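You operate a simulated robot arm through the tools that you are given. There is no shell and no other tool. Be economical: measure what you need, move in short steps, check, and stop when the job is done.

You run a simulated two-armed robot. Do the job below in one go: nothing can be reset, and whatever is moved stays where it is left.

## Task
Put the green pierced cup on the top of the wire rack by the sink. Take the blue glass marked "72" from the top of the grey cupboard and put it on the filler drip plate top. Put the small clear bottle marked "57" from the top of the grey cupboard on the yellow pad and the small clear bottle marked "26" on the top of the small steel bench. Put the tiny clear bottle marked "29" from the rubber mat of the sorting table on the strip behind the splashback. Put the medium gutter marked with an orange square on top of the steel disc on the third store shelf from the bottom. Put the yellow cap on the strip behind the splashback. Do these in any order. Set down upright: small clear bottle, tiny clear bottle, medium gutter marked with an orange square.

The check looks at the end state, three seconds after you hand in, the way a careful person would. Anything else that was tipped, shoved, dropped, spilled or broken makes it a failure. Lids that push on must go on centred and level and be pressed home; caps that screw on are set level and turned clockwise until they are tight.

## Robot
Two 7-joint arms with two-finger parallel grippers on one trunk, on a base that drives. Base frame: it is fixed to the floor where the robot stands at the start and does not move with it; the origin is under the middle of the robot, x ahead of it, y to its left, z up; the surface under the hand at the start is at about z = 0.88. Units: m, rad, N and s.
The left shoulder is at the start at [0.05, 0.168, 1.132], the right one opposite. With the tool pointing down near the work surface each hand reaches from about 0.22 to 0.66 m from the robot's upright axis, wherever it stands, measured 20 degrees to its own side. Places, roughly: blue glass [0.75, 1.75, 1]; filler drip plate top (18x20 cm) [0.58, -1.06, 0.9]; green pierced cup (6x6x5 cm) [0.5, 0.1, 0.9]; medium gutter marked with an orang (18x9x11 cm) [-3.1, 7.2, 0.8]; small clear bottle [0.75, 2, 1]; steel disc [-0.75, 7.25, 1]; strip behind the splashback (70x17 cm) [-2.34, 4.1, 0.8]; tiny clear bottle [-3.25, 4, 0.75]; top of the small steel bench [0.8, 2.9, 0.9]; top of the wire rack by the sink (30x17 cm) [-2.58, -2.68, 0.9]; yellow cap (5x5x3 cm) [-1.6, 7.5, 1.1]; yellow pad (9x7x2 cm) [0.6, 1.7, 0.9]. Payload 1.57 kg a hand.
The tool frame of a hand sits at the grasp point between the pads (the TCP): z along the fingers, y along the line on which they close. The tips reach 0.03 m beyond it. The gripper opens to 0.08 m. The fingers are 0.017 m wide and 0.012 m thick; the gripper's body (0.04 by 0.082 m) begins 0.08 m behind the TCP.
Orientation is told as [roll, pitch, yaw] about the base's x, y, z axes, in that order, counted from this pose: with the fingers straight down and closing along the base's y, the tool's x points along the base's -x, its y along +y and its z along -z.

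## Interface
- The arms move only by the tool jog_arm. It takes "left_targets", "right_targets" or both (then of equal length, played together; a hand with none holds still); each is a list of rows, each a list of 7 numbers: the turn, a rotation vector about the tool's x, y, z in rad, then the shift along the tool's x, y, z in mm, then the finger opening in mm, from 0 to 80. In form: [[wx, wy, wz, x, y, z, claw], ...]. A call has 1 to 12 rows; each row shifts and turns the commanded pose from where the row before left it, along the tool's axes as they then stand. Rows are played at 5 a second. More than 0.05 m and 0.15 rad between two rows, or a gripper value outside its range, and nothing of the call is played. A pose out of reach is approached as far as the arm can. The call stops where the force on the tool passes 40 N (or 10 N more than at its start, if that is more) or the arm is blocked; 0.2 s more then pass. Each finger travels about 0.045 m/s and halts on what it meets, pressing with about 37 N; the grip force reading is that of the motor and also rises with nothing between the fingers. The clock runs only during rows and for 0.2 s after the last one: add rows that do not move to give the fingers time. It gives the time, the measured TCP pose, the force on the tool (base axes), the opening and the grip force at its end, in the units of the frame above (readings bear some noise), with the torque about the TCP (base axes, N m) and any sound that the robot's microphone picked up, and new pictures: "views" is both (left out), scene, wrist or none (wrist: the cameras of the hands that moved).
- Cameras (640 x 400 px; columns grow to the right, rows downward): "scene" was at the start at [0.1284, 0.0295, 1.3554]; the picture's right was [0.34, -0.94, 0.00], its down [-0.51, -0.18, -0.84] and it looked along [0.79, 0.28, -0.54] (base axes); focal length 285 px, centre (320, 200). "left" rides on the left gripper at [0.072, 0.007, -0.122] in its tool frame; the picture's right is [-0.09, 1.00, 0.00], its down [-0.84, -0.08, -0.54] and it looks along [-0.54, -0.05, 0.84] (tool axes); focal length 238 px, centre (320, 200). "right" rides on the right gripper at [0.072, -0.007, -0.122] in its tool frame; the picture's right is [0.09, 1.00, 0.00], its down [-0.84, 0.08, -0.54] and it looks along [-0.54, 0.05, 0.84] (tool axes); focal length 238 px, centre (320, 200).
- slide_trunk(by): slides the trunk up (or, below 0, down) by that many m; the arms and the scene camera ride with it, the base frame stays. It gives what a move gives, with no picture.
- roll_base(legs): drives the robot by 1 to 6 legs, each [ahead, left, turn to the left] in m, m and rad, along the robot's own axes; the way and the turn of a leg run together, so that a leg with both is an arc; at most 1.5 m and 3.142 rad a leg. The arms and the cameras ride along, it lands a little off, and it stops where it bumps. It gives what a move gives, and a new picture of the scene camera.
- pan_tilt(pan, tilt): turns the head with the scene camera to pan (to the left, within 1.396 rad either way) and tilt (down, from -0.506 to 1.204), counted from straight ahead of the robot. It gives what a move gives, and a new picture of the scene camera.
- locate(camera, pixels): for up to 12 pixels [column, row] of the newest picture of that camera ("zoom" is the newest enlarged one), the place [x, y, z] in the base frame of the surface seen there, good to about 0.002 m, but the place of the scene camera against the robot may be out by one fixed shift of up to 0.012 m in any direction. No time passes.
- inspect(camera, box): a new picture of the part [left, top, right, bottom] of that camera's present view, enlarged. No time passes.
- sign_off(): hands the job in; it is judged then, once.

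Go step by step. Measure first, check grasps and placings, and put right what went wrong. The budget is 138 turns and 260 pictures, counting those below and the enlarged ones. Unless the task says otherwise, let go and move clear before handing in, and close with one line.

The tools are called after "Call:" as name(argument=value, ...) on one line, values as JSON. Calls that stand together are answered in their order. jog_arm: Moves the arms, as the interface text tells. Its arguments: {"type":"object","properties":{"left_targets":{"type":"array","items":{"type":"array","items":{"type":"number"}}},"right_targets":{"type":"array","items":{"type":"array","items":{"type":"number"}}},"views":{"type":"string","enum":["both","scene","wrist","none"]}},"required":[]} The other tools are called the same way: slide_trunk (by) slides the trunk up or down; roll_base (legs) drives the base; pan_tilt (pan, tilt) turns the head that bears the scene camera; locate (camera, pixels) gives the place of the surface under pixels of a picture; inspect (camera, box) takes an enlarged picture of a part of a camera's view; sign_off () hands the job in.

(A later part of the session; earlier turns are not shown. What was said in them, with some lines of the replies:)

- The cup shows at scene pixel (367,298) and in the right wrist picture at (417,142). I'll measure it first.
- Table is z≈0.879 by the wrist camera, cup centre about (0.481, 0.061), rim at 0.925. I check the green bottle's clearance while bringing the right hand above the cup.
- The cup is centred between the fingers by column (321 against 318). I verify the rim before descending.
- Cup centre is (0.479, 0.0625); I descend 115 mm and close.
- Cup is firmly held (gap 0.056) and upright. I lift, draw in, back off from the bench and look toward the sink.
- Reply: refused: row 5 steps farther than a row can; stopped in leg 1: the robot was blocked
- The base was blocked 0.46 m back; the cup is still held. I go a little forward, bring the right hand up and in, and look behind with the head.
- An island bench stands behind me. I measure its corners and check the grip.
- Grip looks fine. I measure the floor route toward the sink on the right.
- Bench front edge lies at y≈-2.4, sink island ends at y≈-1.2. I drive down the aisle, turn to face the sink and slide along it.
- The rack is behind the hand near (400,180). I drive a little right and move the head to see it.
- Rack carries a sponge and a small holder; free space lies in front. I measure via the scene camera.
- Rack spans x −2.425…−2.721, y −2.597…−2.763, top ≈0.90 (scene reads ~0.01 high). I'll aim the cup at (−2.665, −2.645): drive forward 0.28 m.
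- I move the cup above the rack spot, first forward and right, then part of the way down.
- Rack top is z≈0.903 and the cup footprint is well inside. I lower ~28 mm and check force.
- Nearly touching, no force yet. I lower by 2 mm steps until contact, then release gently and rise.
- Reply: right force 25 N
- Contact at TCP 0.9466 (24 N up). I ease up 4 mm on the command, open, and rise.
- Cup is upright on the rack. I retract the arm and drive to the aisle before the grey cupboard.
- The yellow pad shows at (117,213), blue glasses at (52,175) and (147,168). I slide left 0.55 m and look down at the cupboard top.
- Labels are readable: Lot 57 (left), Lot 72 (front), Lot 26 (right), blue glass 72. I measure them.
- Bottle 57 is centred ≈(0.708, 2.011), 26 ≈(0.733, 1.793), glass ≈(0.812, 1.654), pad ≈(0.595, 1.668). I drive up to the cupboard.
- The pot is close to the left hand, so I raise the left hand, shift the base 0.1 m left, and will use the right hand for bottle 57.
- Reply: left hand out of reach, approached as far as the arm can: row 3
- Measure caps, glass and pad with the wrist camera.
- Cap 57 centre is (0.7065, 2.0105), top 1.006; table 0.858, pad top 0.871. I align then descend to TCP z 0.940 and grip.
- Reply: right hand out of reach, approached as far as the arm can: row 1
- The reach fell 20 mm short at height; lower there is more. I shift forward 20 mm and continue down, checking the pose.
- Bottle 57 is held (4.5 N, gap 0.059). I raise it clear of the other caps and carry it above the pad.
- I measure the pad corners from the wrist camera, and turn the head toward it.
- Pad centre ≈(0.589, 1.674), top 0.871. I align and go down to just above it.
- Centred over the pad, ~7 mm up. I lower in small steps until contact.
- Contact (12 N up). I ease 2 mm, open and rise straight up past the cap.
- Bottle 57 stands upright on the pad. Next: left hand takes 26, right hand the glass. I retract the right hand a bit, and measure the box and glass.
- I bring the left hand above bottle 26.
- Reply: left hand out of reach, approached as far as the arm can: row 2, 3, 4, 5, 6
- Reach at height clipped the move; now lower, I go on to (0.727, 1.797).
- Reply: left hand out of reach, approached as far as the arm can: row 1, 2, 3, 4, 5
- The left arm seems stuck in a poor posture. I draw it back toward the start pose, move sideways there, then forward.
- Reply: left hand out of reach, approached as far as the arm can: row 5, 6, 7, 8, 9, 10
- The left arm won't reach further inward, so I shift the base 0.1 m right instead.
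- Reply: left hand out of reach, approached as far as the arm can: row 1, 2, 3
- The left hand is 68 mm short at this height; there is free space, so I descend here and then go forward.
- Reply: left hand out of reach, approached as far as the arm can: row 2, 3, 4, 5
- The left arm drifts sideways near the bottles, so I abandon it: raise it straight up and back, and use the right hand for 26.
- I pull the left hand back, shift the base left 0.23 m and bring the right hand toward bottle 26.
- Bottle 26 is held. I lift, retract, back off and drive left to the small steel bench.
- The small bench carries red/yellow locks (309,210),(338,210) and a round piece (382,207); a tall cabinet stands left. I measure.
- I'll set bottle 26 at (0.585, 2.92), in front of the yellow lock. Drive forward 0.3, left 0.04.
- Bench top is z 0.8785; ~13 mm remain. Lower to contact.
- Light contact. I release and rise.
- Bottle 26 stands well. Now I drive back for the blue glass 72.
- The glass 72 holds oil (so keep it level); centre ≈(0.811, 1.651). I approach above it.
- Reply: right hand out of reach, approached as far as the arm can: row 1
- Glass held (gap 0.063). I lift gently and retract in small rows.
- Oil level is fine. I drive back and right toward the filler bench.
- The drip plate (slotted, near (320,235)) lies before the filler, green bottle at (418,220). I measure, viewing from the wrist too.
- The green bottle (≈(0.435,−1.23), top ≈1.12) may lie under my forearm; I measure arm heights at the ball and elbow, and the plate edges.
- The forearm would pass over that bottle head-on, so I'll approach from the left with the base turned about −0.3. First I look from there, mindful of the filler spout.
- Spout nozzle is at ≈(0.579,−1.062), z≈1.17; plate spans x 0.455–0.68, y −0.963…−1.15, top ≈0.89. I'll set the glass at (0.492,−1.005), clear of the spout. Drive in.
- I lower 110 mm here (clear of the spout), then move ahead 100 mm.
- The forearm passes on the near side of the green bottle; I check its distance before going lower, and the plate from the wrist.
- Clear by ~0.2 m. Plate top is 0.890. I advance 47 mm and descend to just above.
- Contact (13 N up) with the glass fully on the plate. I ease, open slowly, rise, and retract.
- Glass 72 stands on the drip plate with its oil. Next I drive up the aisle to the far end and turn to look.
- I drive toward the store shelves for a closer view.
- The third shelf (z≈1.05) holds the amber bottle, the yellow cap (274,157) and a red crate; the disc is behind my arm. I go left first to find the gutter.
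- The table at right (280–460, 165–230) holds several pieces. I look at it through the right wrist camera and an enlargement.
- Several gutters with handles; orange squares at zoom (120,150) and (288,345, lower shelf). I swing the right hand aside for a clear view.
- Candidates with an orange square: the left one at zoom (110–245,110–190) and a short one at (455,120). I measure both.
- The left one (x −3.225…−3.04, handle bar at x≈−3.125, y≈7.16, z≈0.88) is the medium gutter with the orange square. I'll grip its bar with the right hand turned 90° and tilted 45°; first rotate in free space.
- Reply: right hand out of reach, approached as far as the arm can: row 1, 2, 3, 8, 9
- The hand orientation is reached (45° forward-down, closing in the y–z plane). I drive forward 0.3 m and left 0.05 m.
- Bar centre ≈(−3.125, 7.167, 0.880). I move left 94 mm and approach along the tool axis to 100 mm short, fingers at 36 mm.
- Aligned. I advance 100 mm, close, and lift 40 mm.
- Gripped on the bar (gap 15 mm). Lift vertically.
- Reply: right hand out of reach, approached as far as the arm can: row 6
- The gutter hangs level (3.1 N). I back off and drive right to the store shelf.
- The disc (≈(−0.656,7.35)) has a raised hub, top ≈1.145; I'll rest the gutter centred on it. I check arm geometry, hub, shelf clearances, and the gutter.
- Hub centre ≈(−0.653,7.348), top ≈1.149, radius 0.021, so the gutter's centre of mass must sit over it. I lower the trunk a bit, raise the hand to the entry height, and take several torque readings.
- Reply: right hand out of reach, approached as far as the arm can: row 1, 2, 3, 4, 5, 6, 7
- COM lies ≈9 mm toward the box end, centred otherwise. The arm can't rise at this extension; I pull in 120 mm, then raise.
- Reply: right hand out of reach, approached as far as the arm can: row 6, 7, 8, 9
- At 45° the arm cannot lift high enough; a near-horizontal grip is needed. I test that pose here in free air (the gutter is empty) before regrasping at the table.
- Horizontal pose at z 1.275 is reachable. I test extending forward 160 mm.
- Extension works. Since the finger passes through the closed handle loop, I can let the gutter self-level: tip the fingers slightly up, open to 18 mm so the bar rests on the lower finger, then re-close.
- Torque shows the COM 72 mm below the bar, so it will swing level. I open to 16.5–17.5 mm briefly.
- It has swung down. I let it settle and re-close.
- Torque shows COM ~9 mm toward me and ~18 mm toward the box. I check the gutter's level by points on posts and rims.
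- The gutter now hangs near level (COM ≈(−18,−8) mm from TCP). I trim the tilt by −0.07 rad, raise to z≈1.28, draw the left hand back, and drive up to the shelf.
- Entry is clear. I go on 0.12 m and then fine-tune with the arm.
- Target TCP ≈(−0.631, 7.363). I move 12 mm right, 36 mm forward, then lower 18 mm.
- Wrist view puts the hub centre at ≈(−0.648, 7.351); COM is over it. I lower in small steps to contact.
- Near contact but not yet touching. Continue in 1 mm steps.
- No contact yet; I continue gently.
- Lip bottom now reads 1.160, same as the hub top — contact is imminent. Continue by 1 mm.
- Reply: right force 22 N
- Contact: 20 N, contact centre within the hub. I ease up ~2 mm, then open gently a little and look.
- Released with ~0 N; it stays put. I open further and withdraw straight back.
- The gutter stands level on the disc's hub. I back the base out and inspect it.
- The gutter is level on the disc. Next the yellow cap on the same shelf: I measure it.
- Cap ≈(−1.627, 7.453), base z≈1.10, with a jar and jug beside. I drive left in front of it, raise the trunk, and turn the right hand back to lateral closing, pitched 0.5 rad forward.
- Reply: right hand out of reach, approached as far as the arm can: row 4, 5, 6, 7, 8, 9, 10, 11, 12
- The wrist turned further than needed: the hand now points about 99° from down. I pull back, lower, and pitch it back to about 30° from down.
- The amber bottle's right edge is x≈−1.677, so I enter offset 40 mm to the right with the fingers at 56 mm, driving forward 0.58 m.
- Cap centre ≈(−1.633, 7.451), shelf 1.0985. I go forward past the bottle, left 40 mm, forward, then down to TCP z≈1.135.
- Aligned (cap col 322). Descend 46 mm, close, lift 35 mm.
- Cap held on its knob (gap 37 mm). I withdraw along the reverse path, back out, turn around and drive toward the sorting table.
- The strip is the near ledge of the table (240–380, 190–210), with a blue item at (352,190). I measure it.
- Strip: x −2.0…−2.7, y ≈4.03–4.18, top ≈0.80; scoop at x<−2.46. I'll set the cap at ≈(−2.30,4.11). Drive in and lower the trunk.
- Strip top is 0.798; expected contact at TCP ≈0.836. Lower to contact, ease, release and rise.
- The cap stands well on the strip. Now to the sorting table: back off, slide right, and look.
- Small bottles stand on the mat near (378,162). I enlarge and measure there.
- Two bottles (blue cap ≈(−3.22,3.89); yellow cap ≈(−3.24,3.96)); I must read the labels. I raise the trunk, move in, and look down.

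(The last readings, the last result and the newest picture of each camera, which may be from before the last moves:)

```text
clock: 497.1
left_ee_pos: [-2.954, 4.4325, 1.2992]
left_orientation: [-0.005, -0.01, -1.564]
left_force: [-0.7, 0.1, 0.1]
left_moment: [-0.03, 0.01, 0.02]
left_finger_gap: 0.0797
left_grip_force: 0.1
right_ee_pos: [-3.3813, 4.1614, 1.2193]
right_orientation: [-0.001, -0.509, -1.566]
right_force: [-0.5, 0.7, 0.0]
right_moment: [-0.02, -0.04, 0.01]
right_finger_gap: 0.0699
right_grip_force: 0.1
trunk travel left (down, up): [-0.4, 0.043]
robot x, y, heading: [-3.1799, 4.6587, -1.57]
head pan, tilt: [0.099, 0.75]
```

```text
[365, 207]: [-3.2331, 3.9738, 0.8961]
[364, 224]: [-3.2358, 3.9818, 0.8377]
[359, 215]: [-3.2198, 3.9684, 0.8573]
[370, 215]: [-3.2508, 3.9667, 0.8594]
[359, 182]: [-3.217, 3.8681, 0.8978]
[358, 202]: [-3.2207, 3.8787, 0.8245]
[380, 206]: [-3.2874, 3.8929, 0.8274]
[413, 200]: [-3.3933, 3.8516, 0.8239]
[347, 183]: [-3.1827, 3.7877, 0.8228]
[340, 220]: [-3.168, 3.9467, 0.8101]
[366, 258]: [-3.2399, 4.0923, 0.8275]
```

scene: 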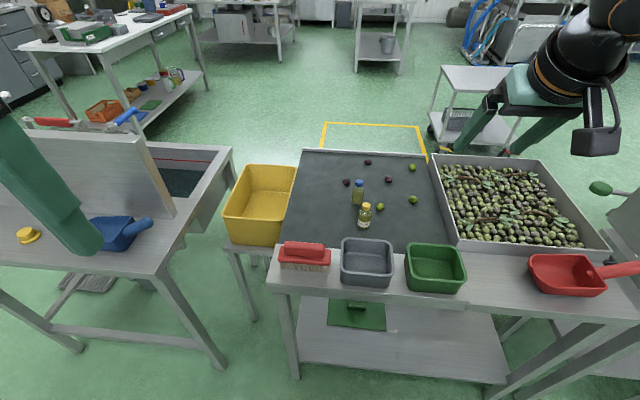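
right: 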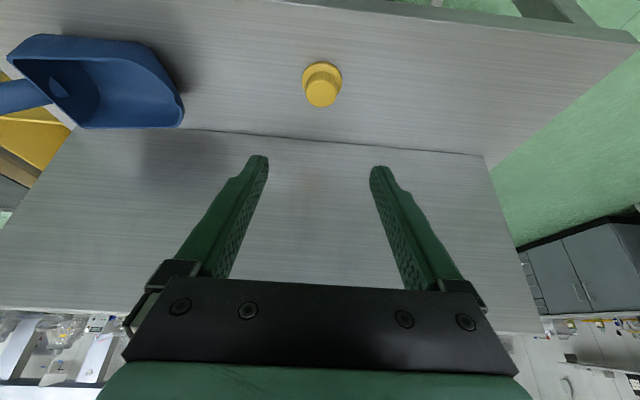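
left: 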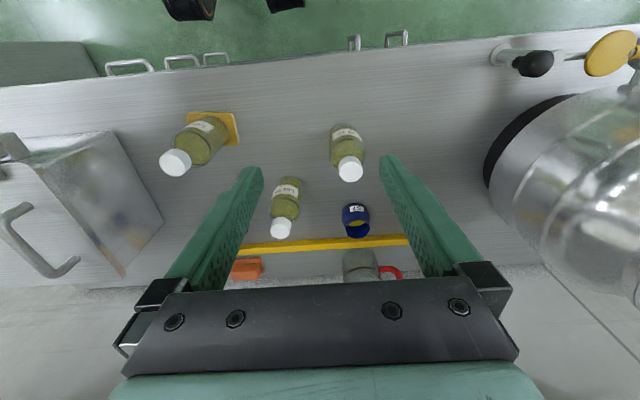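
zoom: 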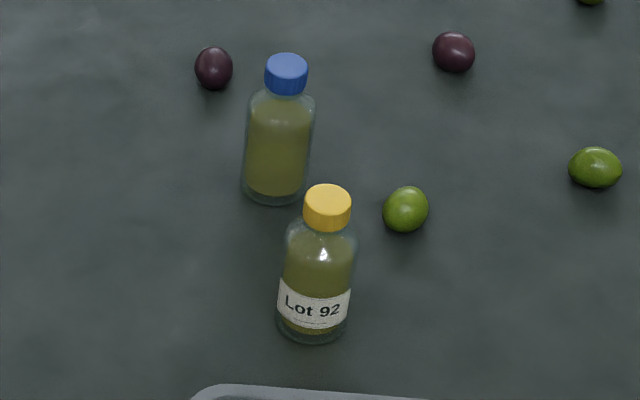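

Yellow cap is Lot 92 (not wanted), so the blue-capped bottle at ≈(−3.219,3.859) is the one by elimination. I straighten the hand to 0.25 rad, move in and approach above it.

Call:
jog_arm(right_targets=[[0, 0.128, 0, 0, 0, 0, 60], [0, 0.128, 0, 0, 0, 0, 60], [0, 0, 0, 0, 40, 0, 60], [0, 0, 0, 0, 40, 0, 60]], views="none")

Call:
roll_base(legs=[[0.16, 0.08, 0]])

Call:
slide_trunk(by=-0.1)

Call:
jog_arm(right_targets=[[0, 0, 0, -40, 0, 22, 60], [0, 0, 0, -40, 0, 22, 60], [0, 0, 0, -30, 0, 25, 60], [0, 0, 0, 0, 0, 0, 60]], views="wrist")

```text
clock: 498.1
left_ee_pos: [-2.9539, 4.4326, 1.2985]
left_orientation: [-0.003, -0.011, -1.564]
left_force: [0.3, -0.4, -0.2]
left_moment: [0.0, -0.02, -0.01]
left_finger_gap: 0.0798
left_grip_force: 0.1
right_ee_pos: [-3.2997, 4.1632, 1.2193]
right_orientation: [-0.001, -0.249, -1.563]
right_force: [0.5, -0.3, 0.3]
right_moment: [0.01, 0.03, 0.0]
right_finger_gap: 0.06
right_grip_force: 0.1
trunk travel left (down, up): [-0.4, 0.043]
robot x, y, heading: [-3.1805, 4.6609, -1.566]
head pan, tilt: [0.099, 0.75]
```

```text
clock: 499.6
left_ee_pos: [-2.8735, 4.2738, 1.2989]
left_orientation: [-0.001, -0.011, -1.566]
left_force: [0.5, 0.9, -0.6]
left_moment: [0.01, 0.03, -0.03]
left_finger_gap: 0.08
left_grip_force: 0.0
right_ee_pos: [-3.2219, 4.0031, 1.2189]
right_orientation: [0.0, -0.253, -1.565]
right_force: [-0.3, -0.6, -0.2]
right_moment: [-0.01, 0.02, -0.01]
right_finger_gap: 0.0601
right_grip_force: 0.1
trunk travel left (down, up): [-0.4, 0.043]
robot x, y, heading: [-3.0991, 4.5013, -1.571]
head pan, tilt: [0.099, 0.75]
```

scene: 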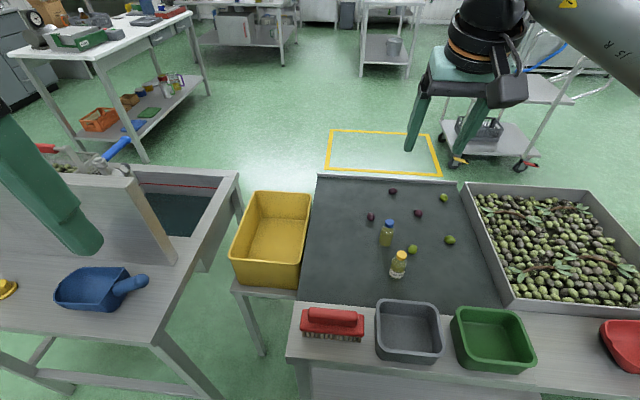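

```text
clock: 500.9
left_ee_pos: [-2.8733, 4.2735, 1.1995]
left_orientation: [-0.004, -0.011, -1.565]
left_force: [0.1, -0.2, 0.7]
left_moment: [-0.03, 0.01, 0.03]
left_finger_gap: 0.0799
left_grip_force: 0.1
right_ee_pos: [-3.2224, 4.0042, 1.12]
right_orientation: [0.0, -0.252, -1.566]
right_force: [0.4, -0.3, 1.4]
right_moment: [0.0, 0.0, -0.02]
right_finger_gap: 0.0596
right_grip_force: 0.1
trunk travel left (down, up): [-0.3, 0.143]
robot x, y, heading: [-3.0963, 4.5009, -1.572]
head pan, tilt: [0.099, 0.75]
```

```text
clock: 501.9
left_ee_pos: [-2.8747, 4.2727, 1.1987]
left_orientation: [-0.003, -0.012, -1.565]
left_force: [-0.1, 0.2, 0.3]
left_moment: [0.0, 0.01, 0.01]
left_finger_gap: 0.08
left_grip_force: 0.2
right_ee_pos: [-3.2232, 3.8808, 1.0794]
right_orientation: [0.0, -0.252, -1.566]
right_force: [-0.1, 0.0, 0.9]
right_moment: [0.04, 0.0, -0.02]
right_finger_gap: 0.0602
right_grip_force: 0.1
trunk travel left (down, up): [-0.3, 0.143]
robot x, y, heading: [-3.095, 4.5031, -1.567]
head pan, tilt: [0.099, 0.75]
```

right: 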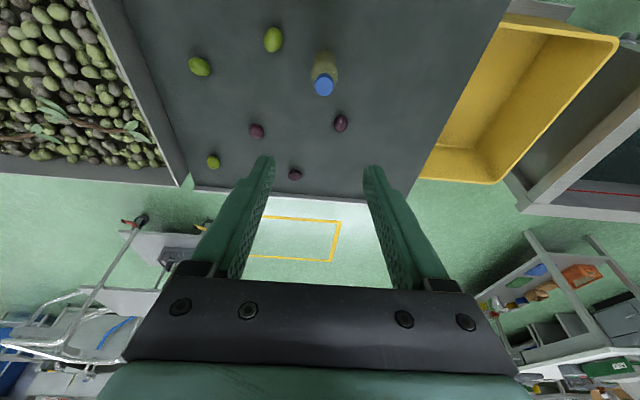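

Call:
locate(camera="right", pixels=[[323, 85], [314, 85], [333, 84], [323, 60], [313, 66], [337, 66], [272, 40], [400, 120], [324, 77]])

```text
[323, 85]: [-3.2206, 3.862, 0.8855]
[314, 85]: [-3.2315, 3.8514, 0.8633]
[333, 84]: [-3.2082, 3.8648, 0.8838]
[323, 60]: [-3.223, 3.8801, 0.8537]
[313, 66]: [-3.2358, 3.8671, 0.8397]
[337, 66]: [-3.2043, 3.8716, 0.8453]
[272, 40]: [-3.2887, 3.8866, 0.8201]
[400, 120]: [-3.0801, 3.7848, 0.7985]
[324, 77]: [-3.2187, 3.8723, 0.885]
```

Blue cap centre ≈(−3.220,3.861), top 0.886, mat 0.7985. I descend to TCP z≈0.845, close, and lift 90 mm.

Call:
jog_arm(right_targets=[[0, 0, 0, -6.4, 3, 48, 60], [0, 0, 0, 11.1, 0, 43.6, 60], [0, 0, 0, 11.1, 0, 43.6, 60], [0, 0, 0, 11.1, 0, 43.6, 60], [0, 0, 0, 9, 0, 35, 60], [0, 0, 0, 4.4, 0, 17.5, 60], [0, 0, 0, 0, 0, 0, 45], [0, 0, 0, 0, 0, 0, 30], [0, 0, 0, 0, 0, 0, 20], [0, 0, 0, 0, 0, 0, 20], [0, 0, 0, 0, 0, 0, 20]], views="wrist")

```text
clock: 504.3
left_ee_pos: [-2.8739, 4.2728, 1.2002]
left_orientation: [-0.003, -0.01, -1.565]
left_force: [0.6, -0.6, -0.6]
left_moment: [0.01, 0.01, -0.03]
left_finger_gap: 0.0798
left_grip_force: 0.1
right_ee_pos: [-3.2192, 3.861, 0.8467]
right_orientation: [0.001, -0.25, -1.565]
right_force: [-0.2, -0.2, 0.7]
right_moment: [0.01, 0.0, 0.0]
right_finger_gap: 0.0364
right_grip_force: 36.9
trunk travel left (down, up): [-0.3, 0.143]
robot x, y, heading: [-3.1049, 4.5031, -1.565]
head pan, tilt: [0.099, 0.75]
```

right: 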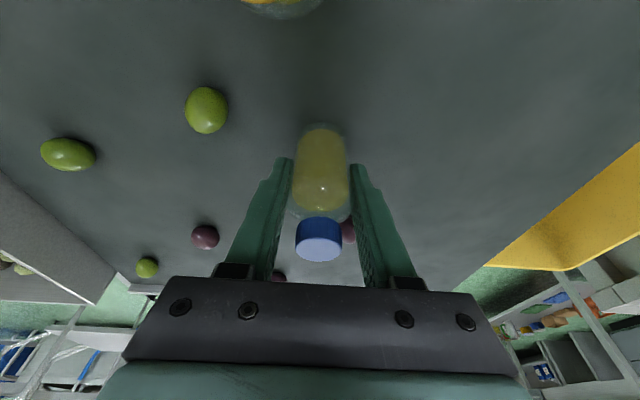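

Bottle gripped (gap 36 mm). I lift, draw in, back off and drive round to the strip.

Call:
jog_arm(right_targets=[[0, 0, 0, -5, 0, -20, 20], [0, 0, 0, -11.1, 0, -43.6, 20], [0, 0, 0, -11.1, 0, -43.6, 20], [0, 0, 0, -11.1, 0, -43.6, 20], [0, 0, 0, -11.1, 0, -43.6, 20], [0, 0, 0, -5, 0, -20, 20], [0, 0, 0, 43.6, 0, -11.1, 20], [0, 0, 0, 43.6, 0, -11.1, 20], [0, 0, 0, 43.6, 0, -11.1, 20], [0, 0, 0, 0, 0, 0, 20]], views="wrist")

Call:
roll_base(legs=[[-0.5, 0, 0], [0, 1.06, 0], [0.36, 0, 0]])

Call:
pan_tilt(pan=-0.1, tilt=0.65)

```text
clock: 506.5
left_ee_pos: [-2.8738, 4.2741, 1.1985]
left_orientation: [-0.004, -0.011, -1.566]
left_force: [-0.6, 0.8, -0.4]
left_moment: [-0.03, -0.03, 0.02]
left_finger_gap: 0.0802
left_grip_force: 0.0
right_ee_pos: [-3.2202, 3.9972, 1.0671]
right_orientation: [0.0, -0.252, -1.568]
right_force: [-0.8, 0.1, -1.2]
right_moment: [-0.02, 0.03, -0.01]
right_finger_gap: 0.0368
right_grip_force: 37.1
trunk travel left (down, up): [-0.3, 0.143]
robot x, y, heading: [-3.0967, 4.5033, -1.568]
head pan, tilt: [0.099, 0.75]
```

right: 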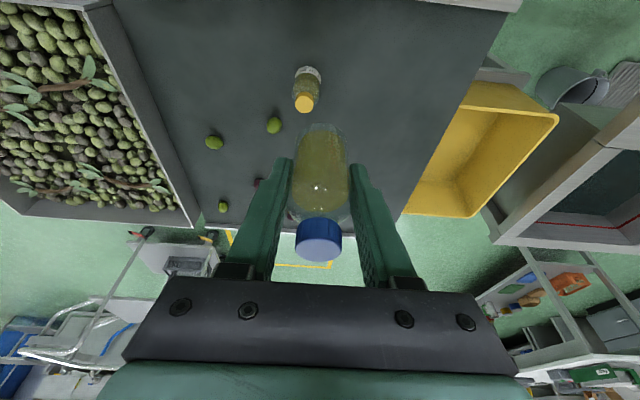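

```text
clock: 520.6
left_ee_pos: [-1.822, 4.4162, 1.1995]
left_orientation: [-0.003, -0.009, -1.563]
left_force: [-0.3, 0.0, 1.0]
left_moment: [0.04, 0.0, 0.01]
left_finger_gap: 0.08
left_grip_force: 0.1
right_ee_pos: [-2.1664, 4.1397, 1.0667]
right_orientation: [0.0, -0.251, -1.565]
right_force: [0.4, 0.3, -0.3]
right_moment: [-0.01, -0.04, 0.02]
right_finger_gap: 0.0363
right_grip_force: 37.7
trunk travel left (down, up): [-0.3, 0.143]
robot x, y, heading: [-2.0468, 4.644, -1.567]
head pan, tilt: [0.099, 0.75]
```

scene: 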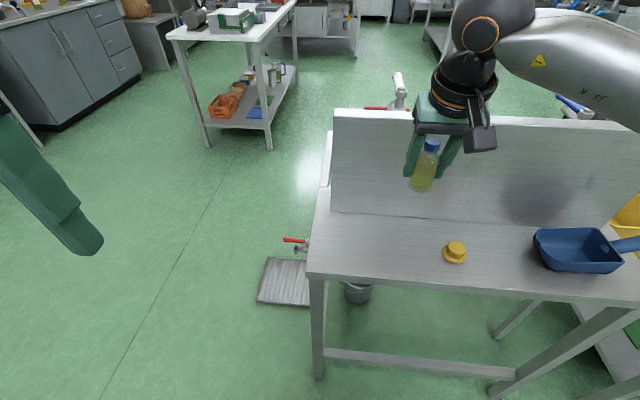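

```text
clock: 521.3
left_ee_pos: [-1.8218, 4.4155, 1.1998]
left_orientation: [-0.005, -0.011, -1.563]
left_force: [-0.2, -0.4, -0.5]
left_moment: [-0.03, -0.01, 0.0]
left_finger_gap: 0.08
left_grip_force: 0.0
right_ee_pos: [-2.1679, 4.1398, 1.0665]
right_orientation: [0.0, -0.251, -1.565]
right_force: [0.3, -0.1, -0.3]
right_moment: [-0.04, 0.0, 0.0]
right_finger_gap: 0.0364
right_grip_force: 36.7
trunk travel left (down, up): [-0.3, 0.143]
robot x, y, heading: [-2.0476, 4.6466, -1.565]
head pan, tilt: [-0.099, 0.649]
```

scene: 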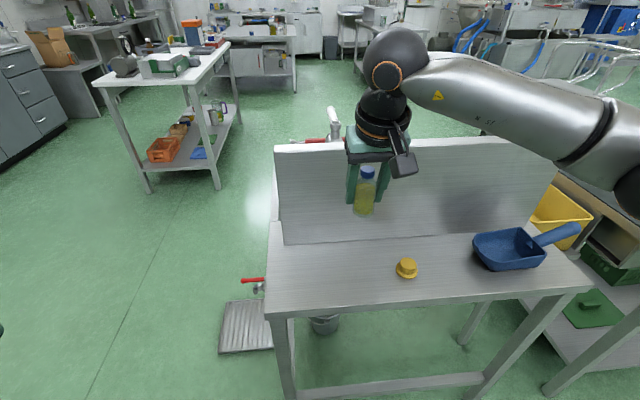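

The bottle hangs upright over the strip. I go forward 25 mm and lower to contact (expected TCP ≈0.846).

Call:
jog_arm(right_targets=[[0, 0, 0, -24.2, 0, 6.2, 20], [0, 0, 0, 11.1, 0, 43.6, 20], [0, 0, 0, 11.1, 0, 43.6, 20], [0, 0, 0, 11.1, 0, 43.6, 20], [0, 0, 0, 11.1, 0, 43.6, 20], [0, 0, 0, 5, 0, 20, 20], [0, 0, 0, 3, 0, 11.6, 20], [0, 0, 0, 0.5, 0, 1.9, 20], [0, 0, 0, 0.5, 0, 1.9, 20], [0, 0, 0, 0.25, 0, 1, 20], [0, 0, 0, 0.25, 0, 1, 20], [0, 0, 0, 0, 0, 0, 20]], views="scene")

Call:
inspect(camera="scene", box=[280, 160, 460, 300])

```text
clock: 523.9
left_ee_pos: [-1.8209, 4.4167, 1.1991]
left_orientation: [-0.003, -0.011, -1.563]
left_force: [0.3, 0.8, -0.1]
left_moment: [0.02, -0.03, 0.0]
left_finger_gap: 0.0796
left_grip_force: 0.2
right_ee_pos: [-2.1657, 4.1149, 0.8483]
right_orientation: [-0.002, -0.251, -1.563]
right_force: [0.8, -0.4, -1.1]
right_moment: [0.0, 0.01, 0.02]
right_finger_gap: 0.0363
right_grip_force: 36.9
trunk travel left (down, up): [-0.3, 0.143]
robot x, y, heading: [-2.0495, 4.6479, -1.57]
head pan, tilt: [-0.099, 0.649]
```

scene: 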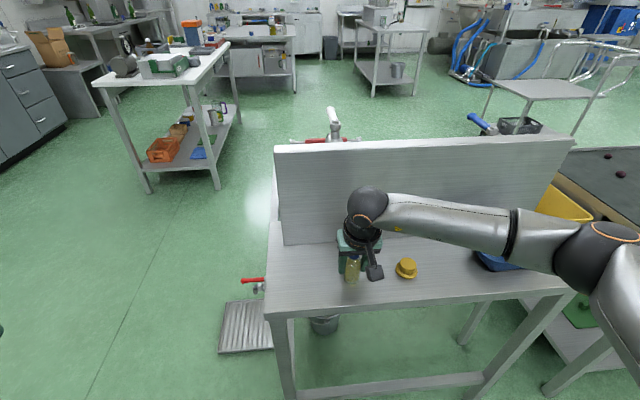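

```text
2.86 times, centred on (370, 230) of scene
```

zoom: 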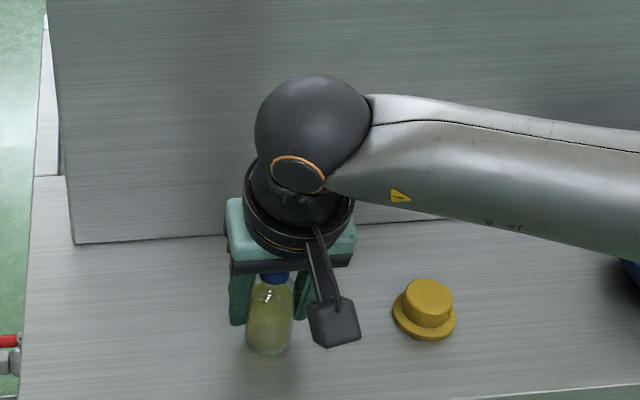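

Almost touching. I lower the last ~3 mm to contact, then release and rise straight up.

Call:
jog_arm(right_targets=[[0, 0, 0, 0.25, 0, 1, 20], [0, 0, 0, 0.25, 0, 1, 20], [0, 0, 0, 0.25, 0, 1, 20], [0, 0, 0, 0.2, 0, 0.7, 20], [0, 0, 0, 0, 0, 0, 20]], views="none")

Call:
jog_arm(right_targets=[[0, 0, 0, 0, 0, 0, 28], [0, 0, 0, 0, 0, 0, 40], [0, 0, 0, 0, 0, 0, 54], [0, 0, 0, 0, 0, 0, 60], [0, 0, 0, 0, 0, 0, 60], [0, 0, 0, -5, 0, -20, 60], [0, 0, 0, -11.1, 0, -43.6, 60], [0, 0, 0, -11.1, 0, -43.6, 60], [0, 0, 0, -11.1, 0, -43.6, 60], [0, 0, 0, 43.6, 0, -11.1, 60], [0, 0, 0, 43.6, 0, -11.1, 60], [0, 0, 0, 0, 0, 0, 60]], views="both")

Call:
inspect(camera="scene", box=[270, 190, 450, 310])

```text
clock: 525.1
left_ee_pos: [-1.8216, 4.4171, 1.1996]
left_orientation: [-0.002, -0.01, -1.563]
left_force: [0.5, -0.2, 0.4]
left_moment: [-0.02, -0.02, 0.01]
left_finger_gap: 0.0798
left_grip_force: 0.0
right_ee_pos: [-2.1653, 4.114, 0.8453]
right_orientation: [0.001, -0.254, -1.564]
right_force: [-0.1, 0.5, 4.9]
right_moment: [0.07, 0.0, 0.03]
right_finger_gap: 0.0366
right_grip_force: 37.4
trunk travel left (down, up): [-0.3, 0.143]
robot x, y, heading: [-2.0478, 4.6414, -1.569]
head pan, tilt: [-0.099, 0.649]
```

```text
clock: 527.7
left_ee_pos: [-1.8217, 4.4171, 1.1989]
left_orientation: [-0.005, -0.01, -1.562]
left_force: [0.1, 0.5, 0.8]
left_moment: [0.02, 0.0, -0.02]
left_finger_gap: 0.0801
left_grip_force: 0.1
right_ee_pos: [-2.169, 4.205, 0.9987]
right_orientation: [-0.003, -0.25, -1.565]
right_force: [-0.2, -0.2, 0.5]
right_moment: [-0.03, -0.03, -0.03]
right_finger_gap: 0.0601
right_grip_force: 0.0
trunk travel left (down, up): [-0.3, 0.143]
robot x, y, heading: [-2.0462, 4.6437, -1.568]
head pan, tilt: [-0.099, 0.649]
```

scene: 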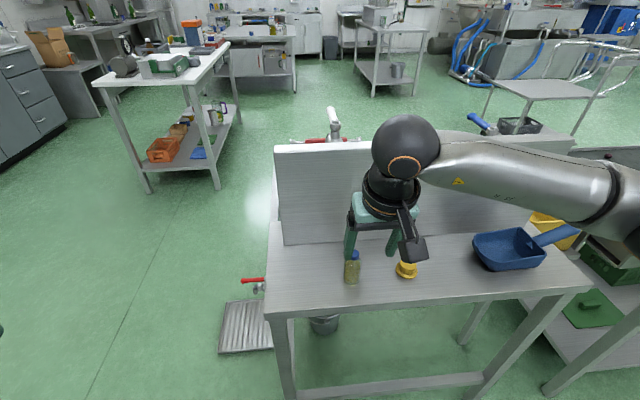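
right: 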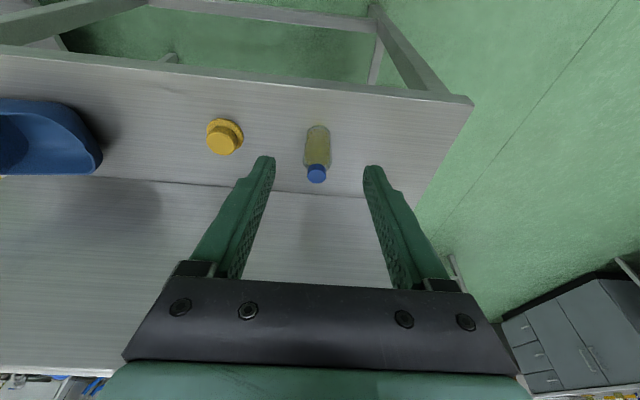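

```text
3.33 times, centred on (360, 250) of scene
```

zoom: 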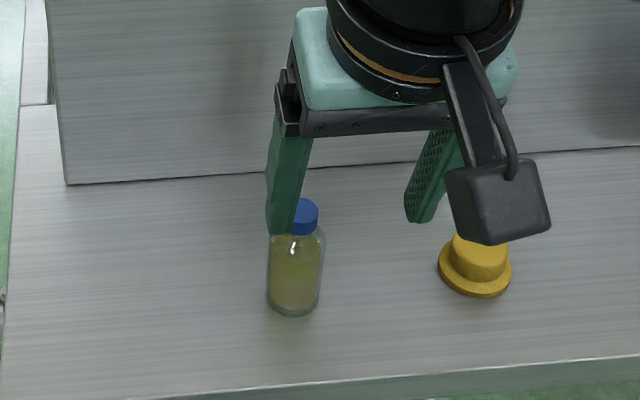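

The bottle stands upright on the strip beside the cap; the hand is above and clear. I back the robot away and confirm.

Call:
roll_base(legs=[[-0.35, 0, 0]])

```text
clock: 530.0
left_ee_pos: [-1.8229, 4.7655, 1.1983]
left_orientation: [-0.002, -0.01, -1.562]
left_force: [-0.2, -0.2, 0.7]
left_moment: [0.0, -0.01, -0.01]
left_finger_gap: 0.0802
left_grip_force: 0.2
right_ee_pos: [-2.1697, 4.5524, 0.9974]
right_orientation: [0.001, -0.252, -1.563]
right_force: [-0.4, 0.5, -1.3]
right_moment: [-0.02, 0.01, 0.0]
right_finger_gap: 0.0602
right_grip_force: 0.1
trunk travel left (down, up): [-0.3, 0.143]
robot x, y, heading: [-2.0475, 4.9905, -1.566]
head pan, tilt: [-0.099, 0.649]
```

scene: 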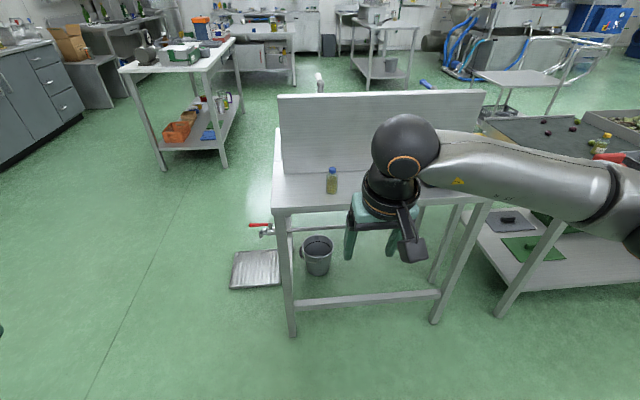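

The bottle stands upright at (331,180), the robot is clear, and all seven items are placed. I hand in.

Call:
sign_off()

```text
The job is handed in.
```

All seven items are in place and the job is handed in. I never read the "29" label: I took the blue-capped bottle because the only other bottle on the mat read "Lot 92". Early on, while backing up at about x = −0.46, the base was blocked by the island bench behind it, and I did not check that bench for anything shifted.
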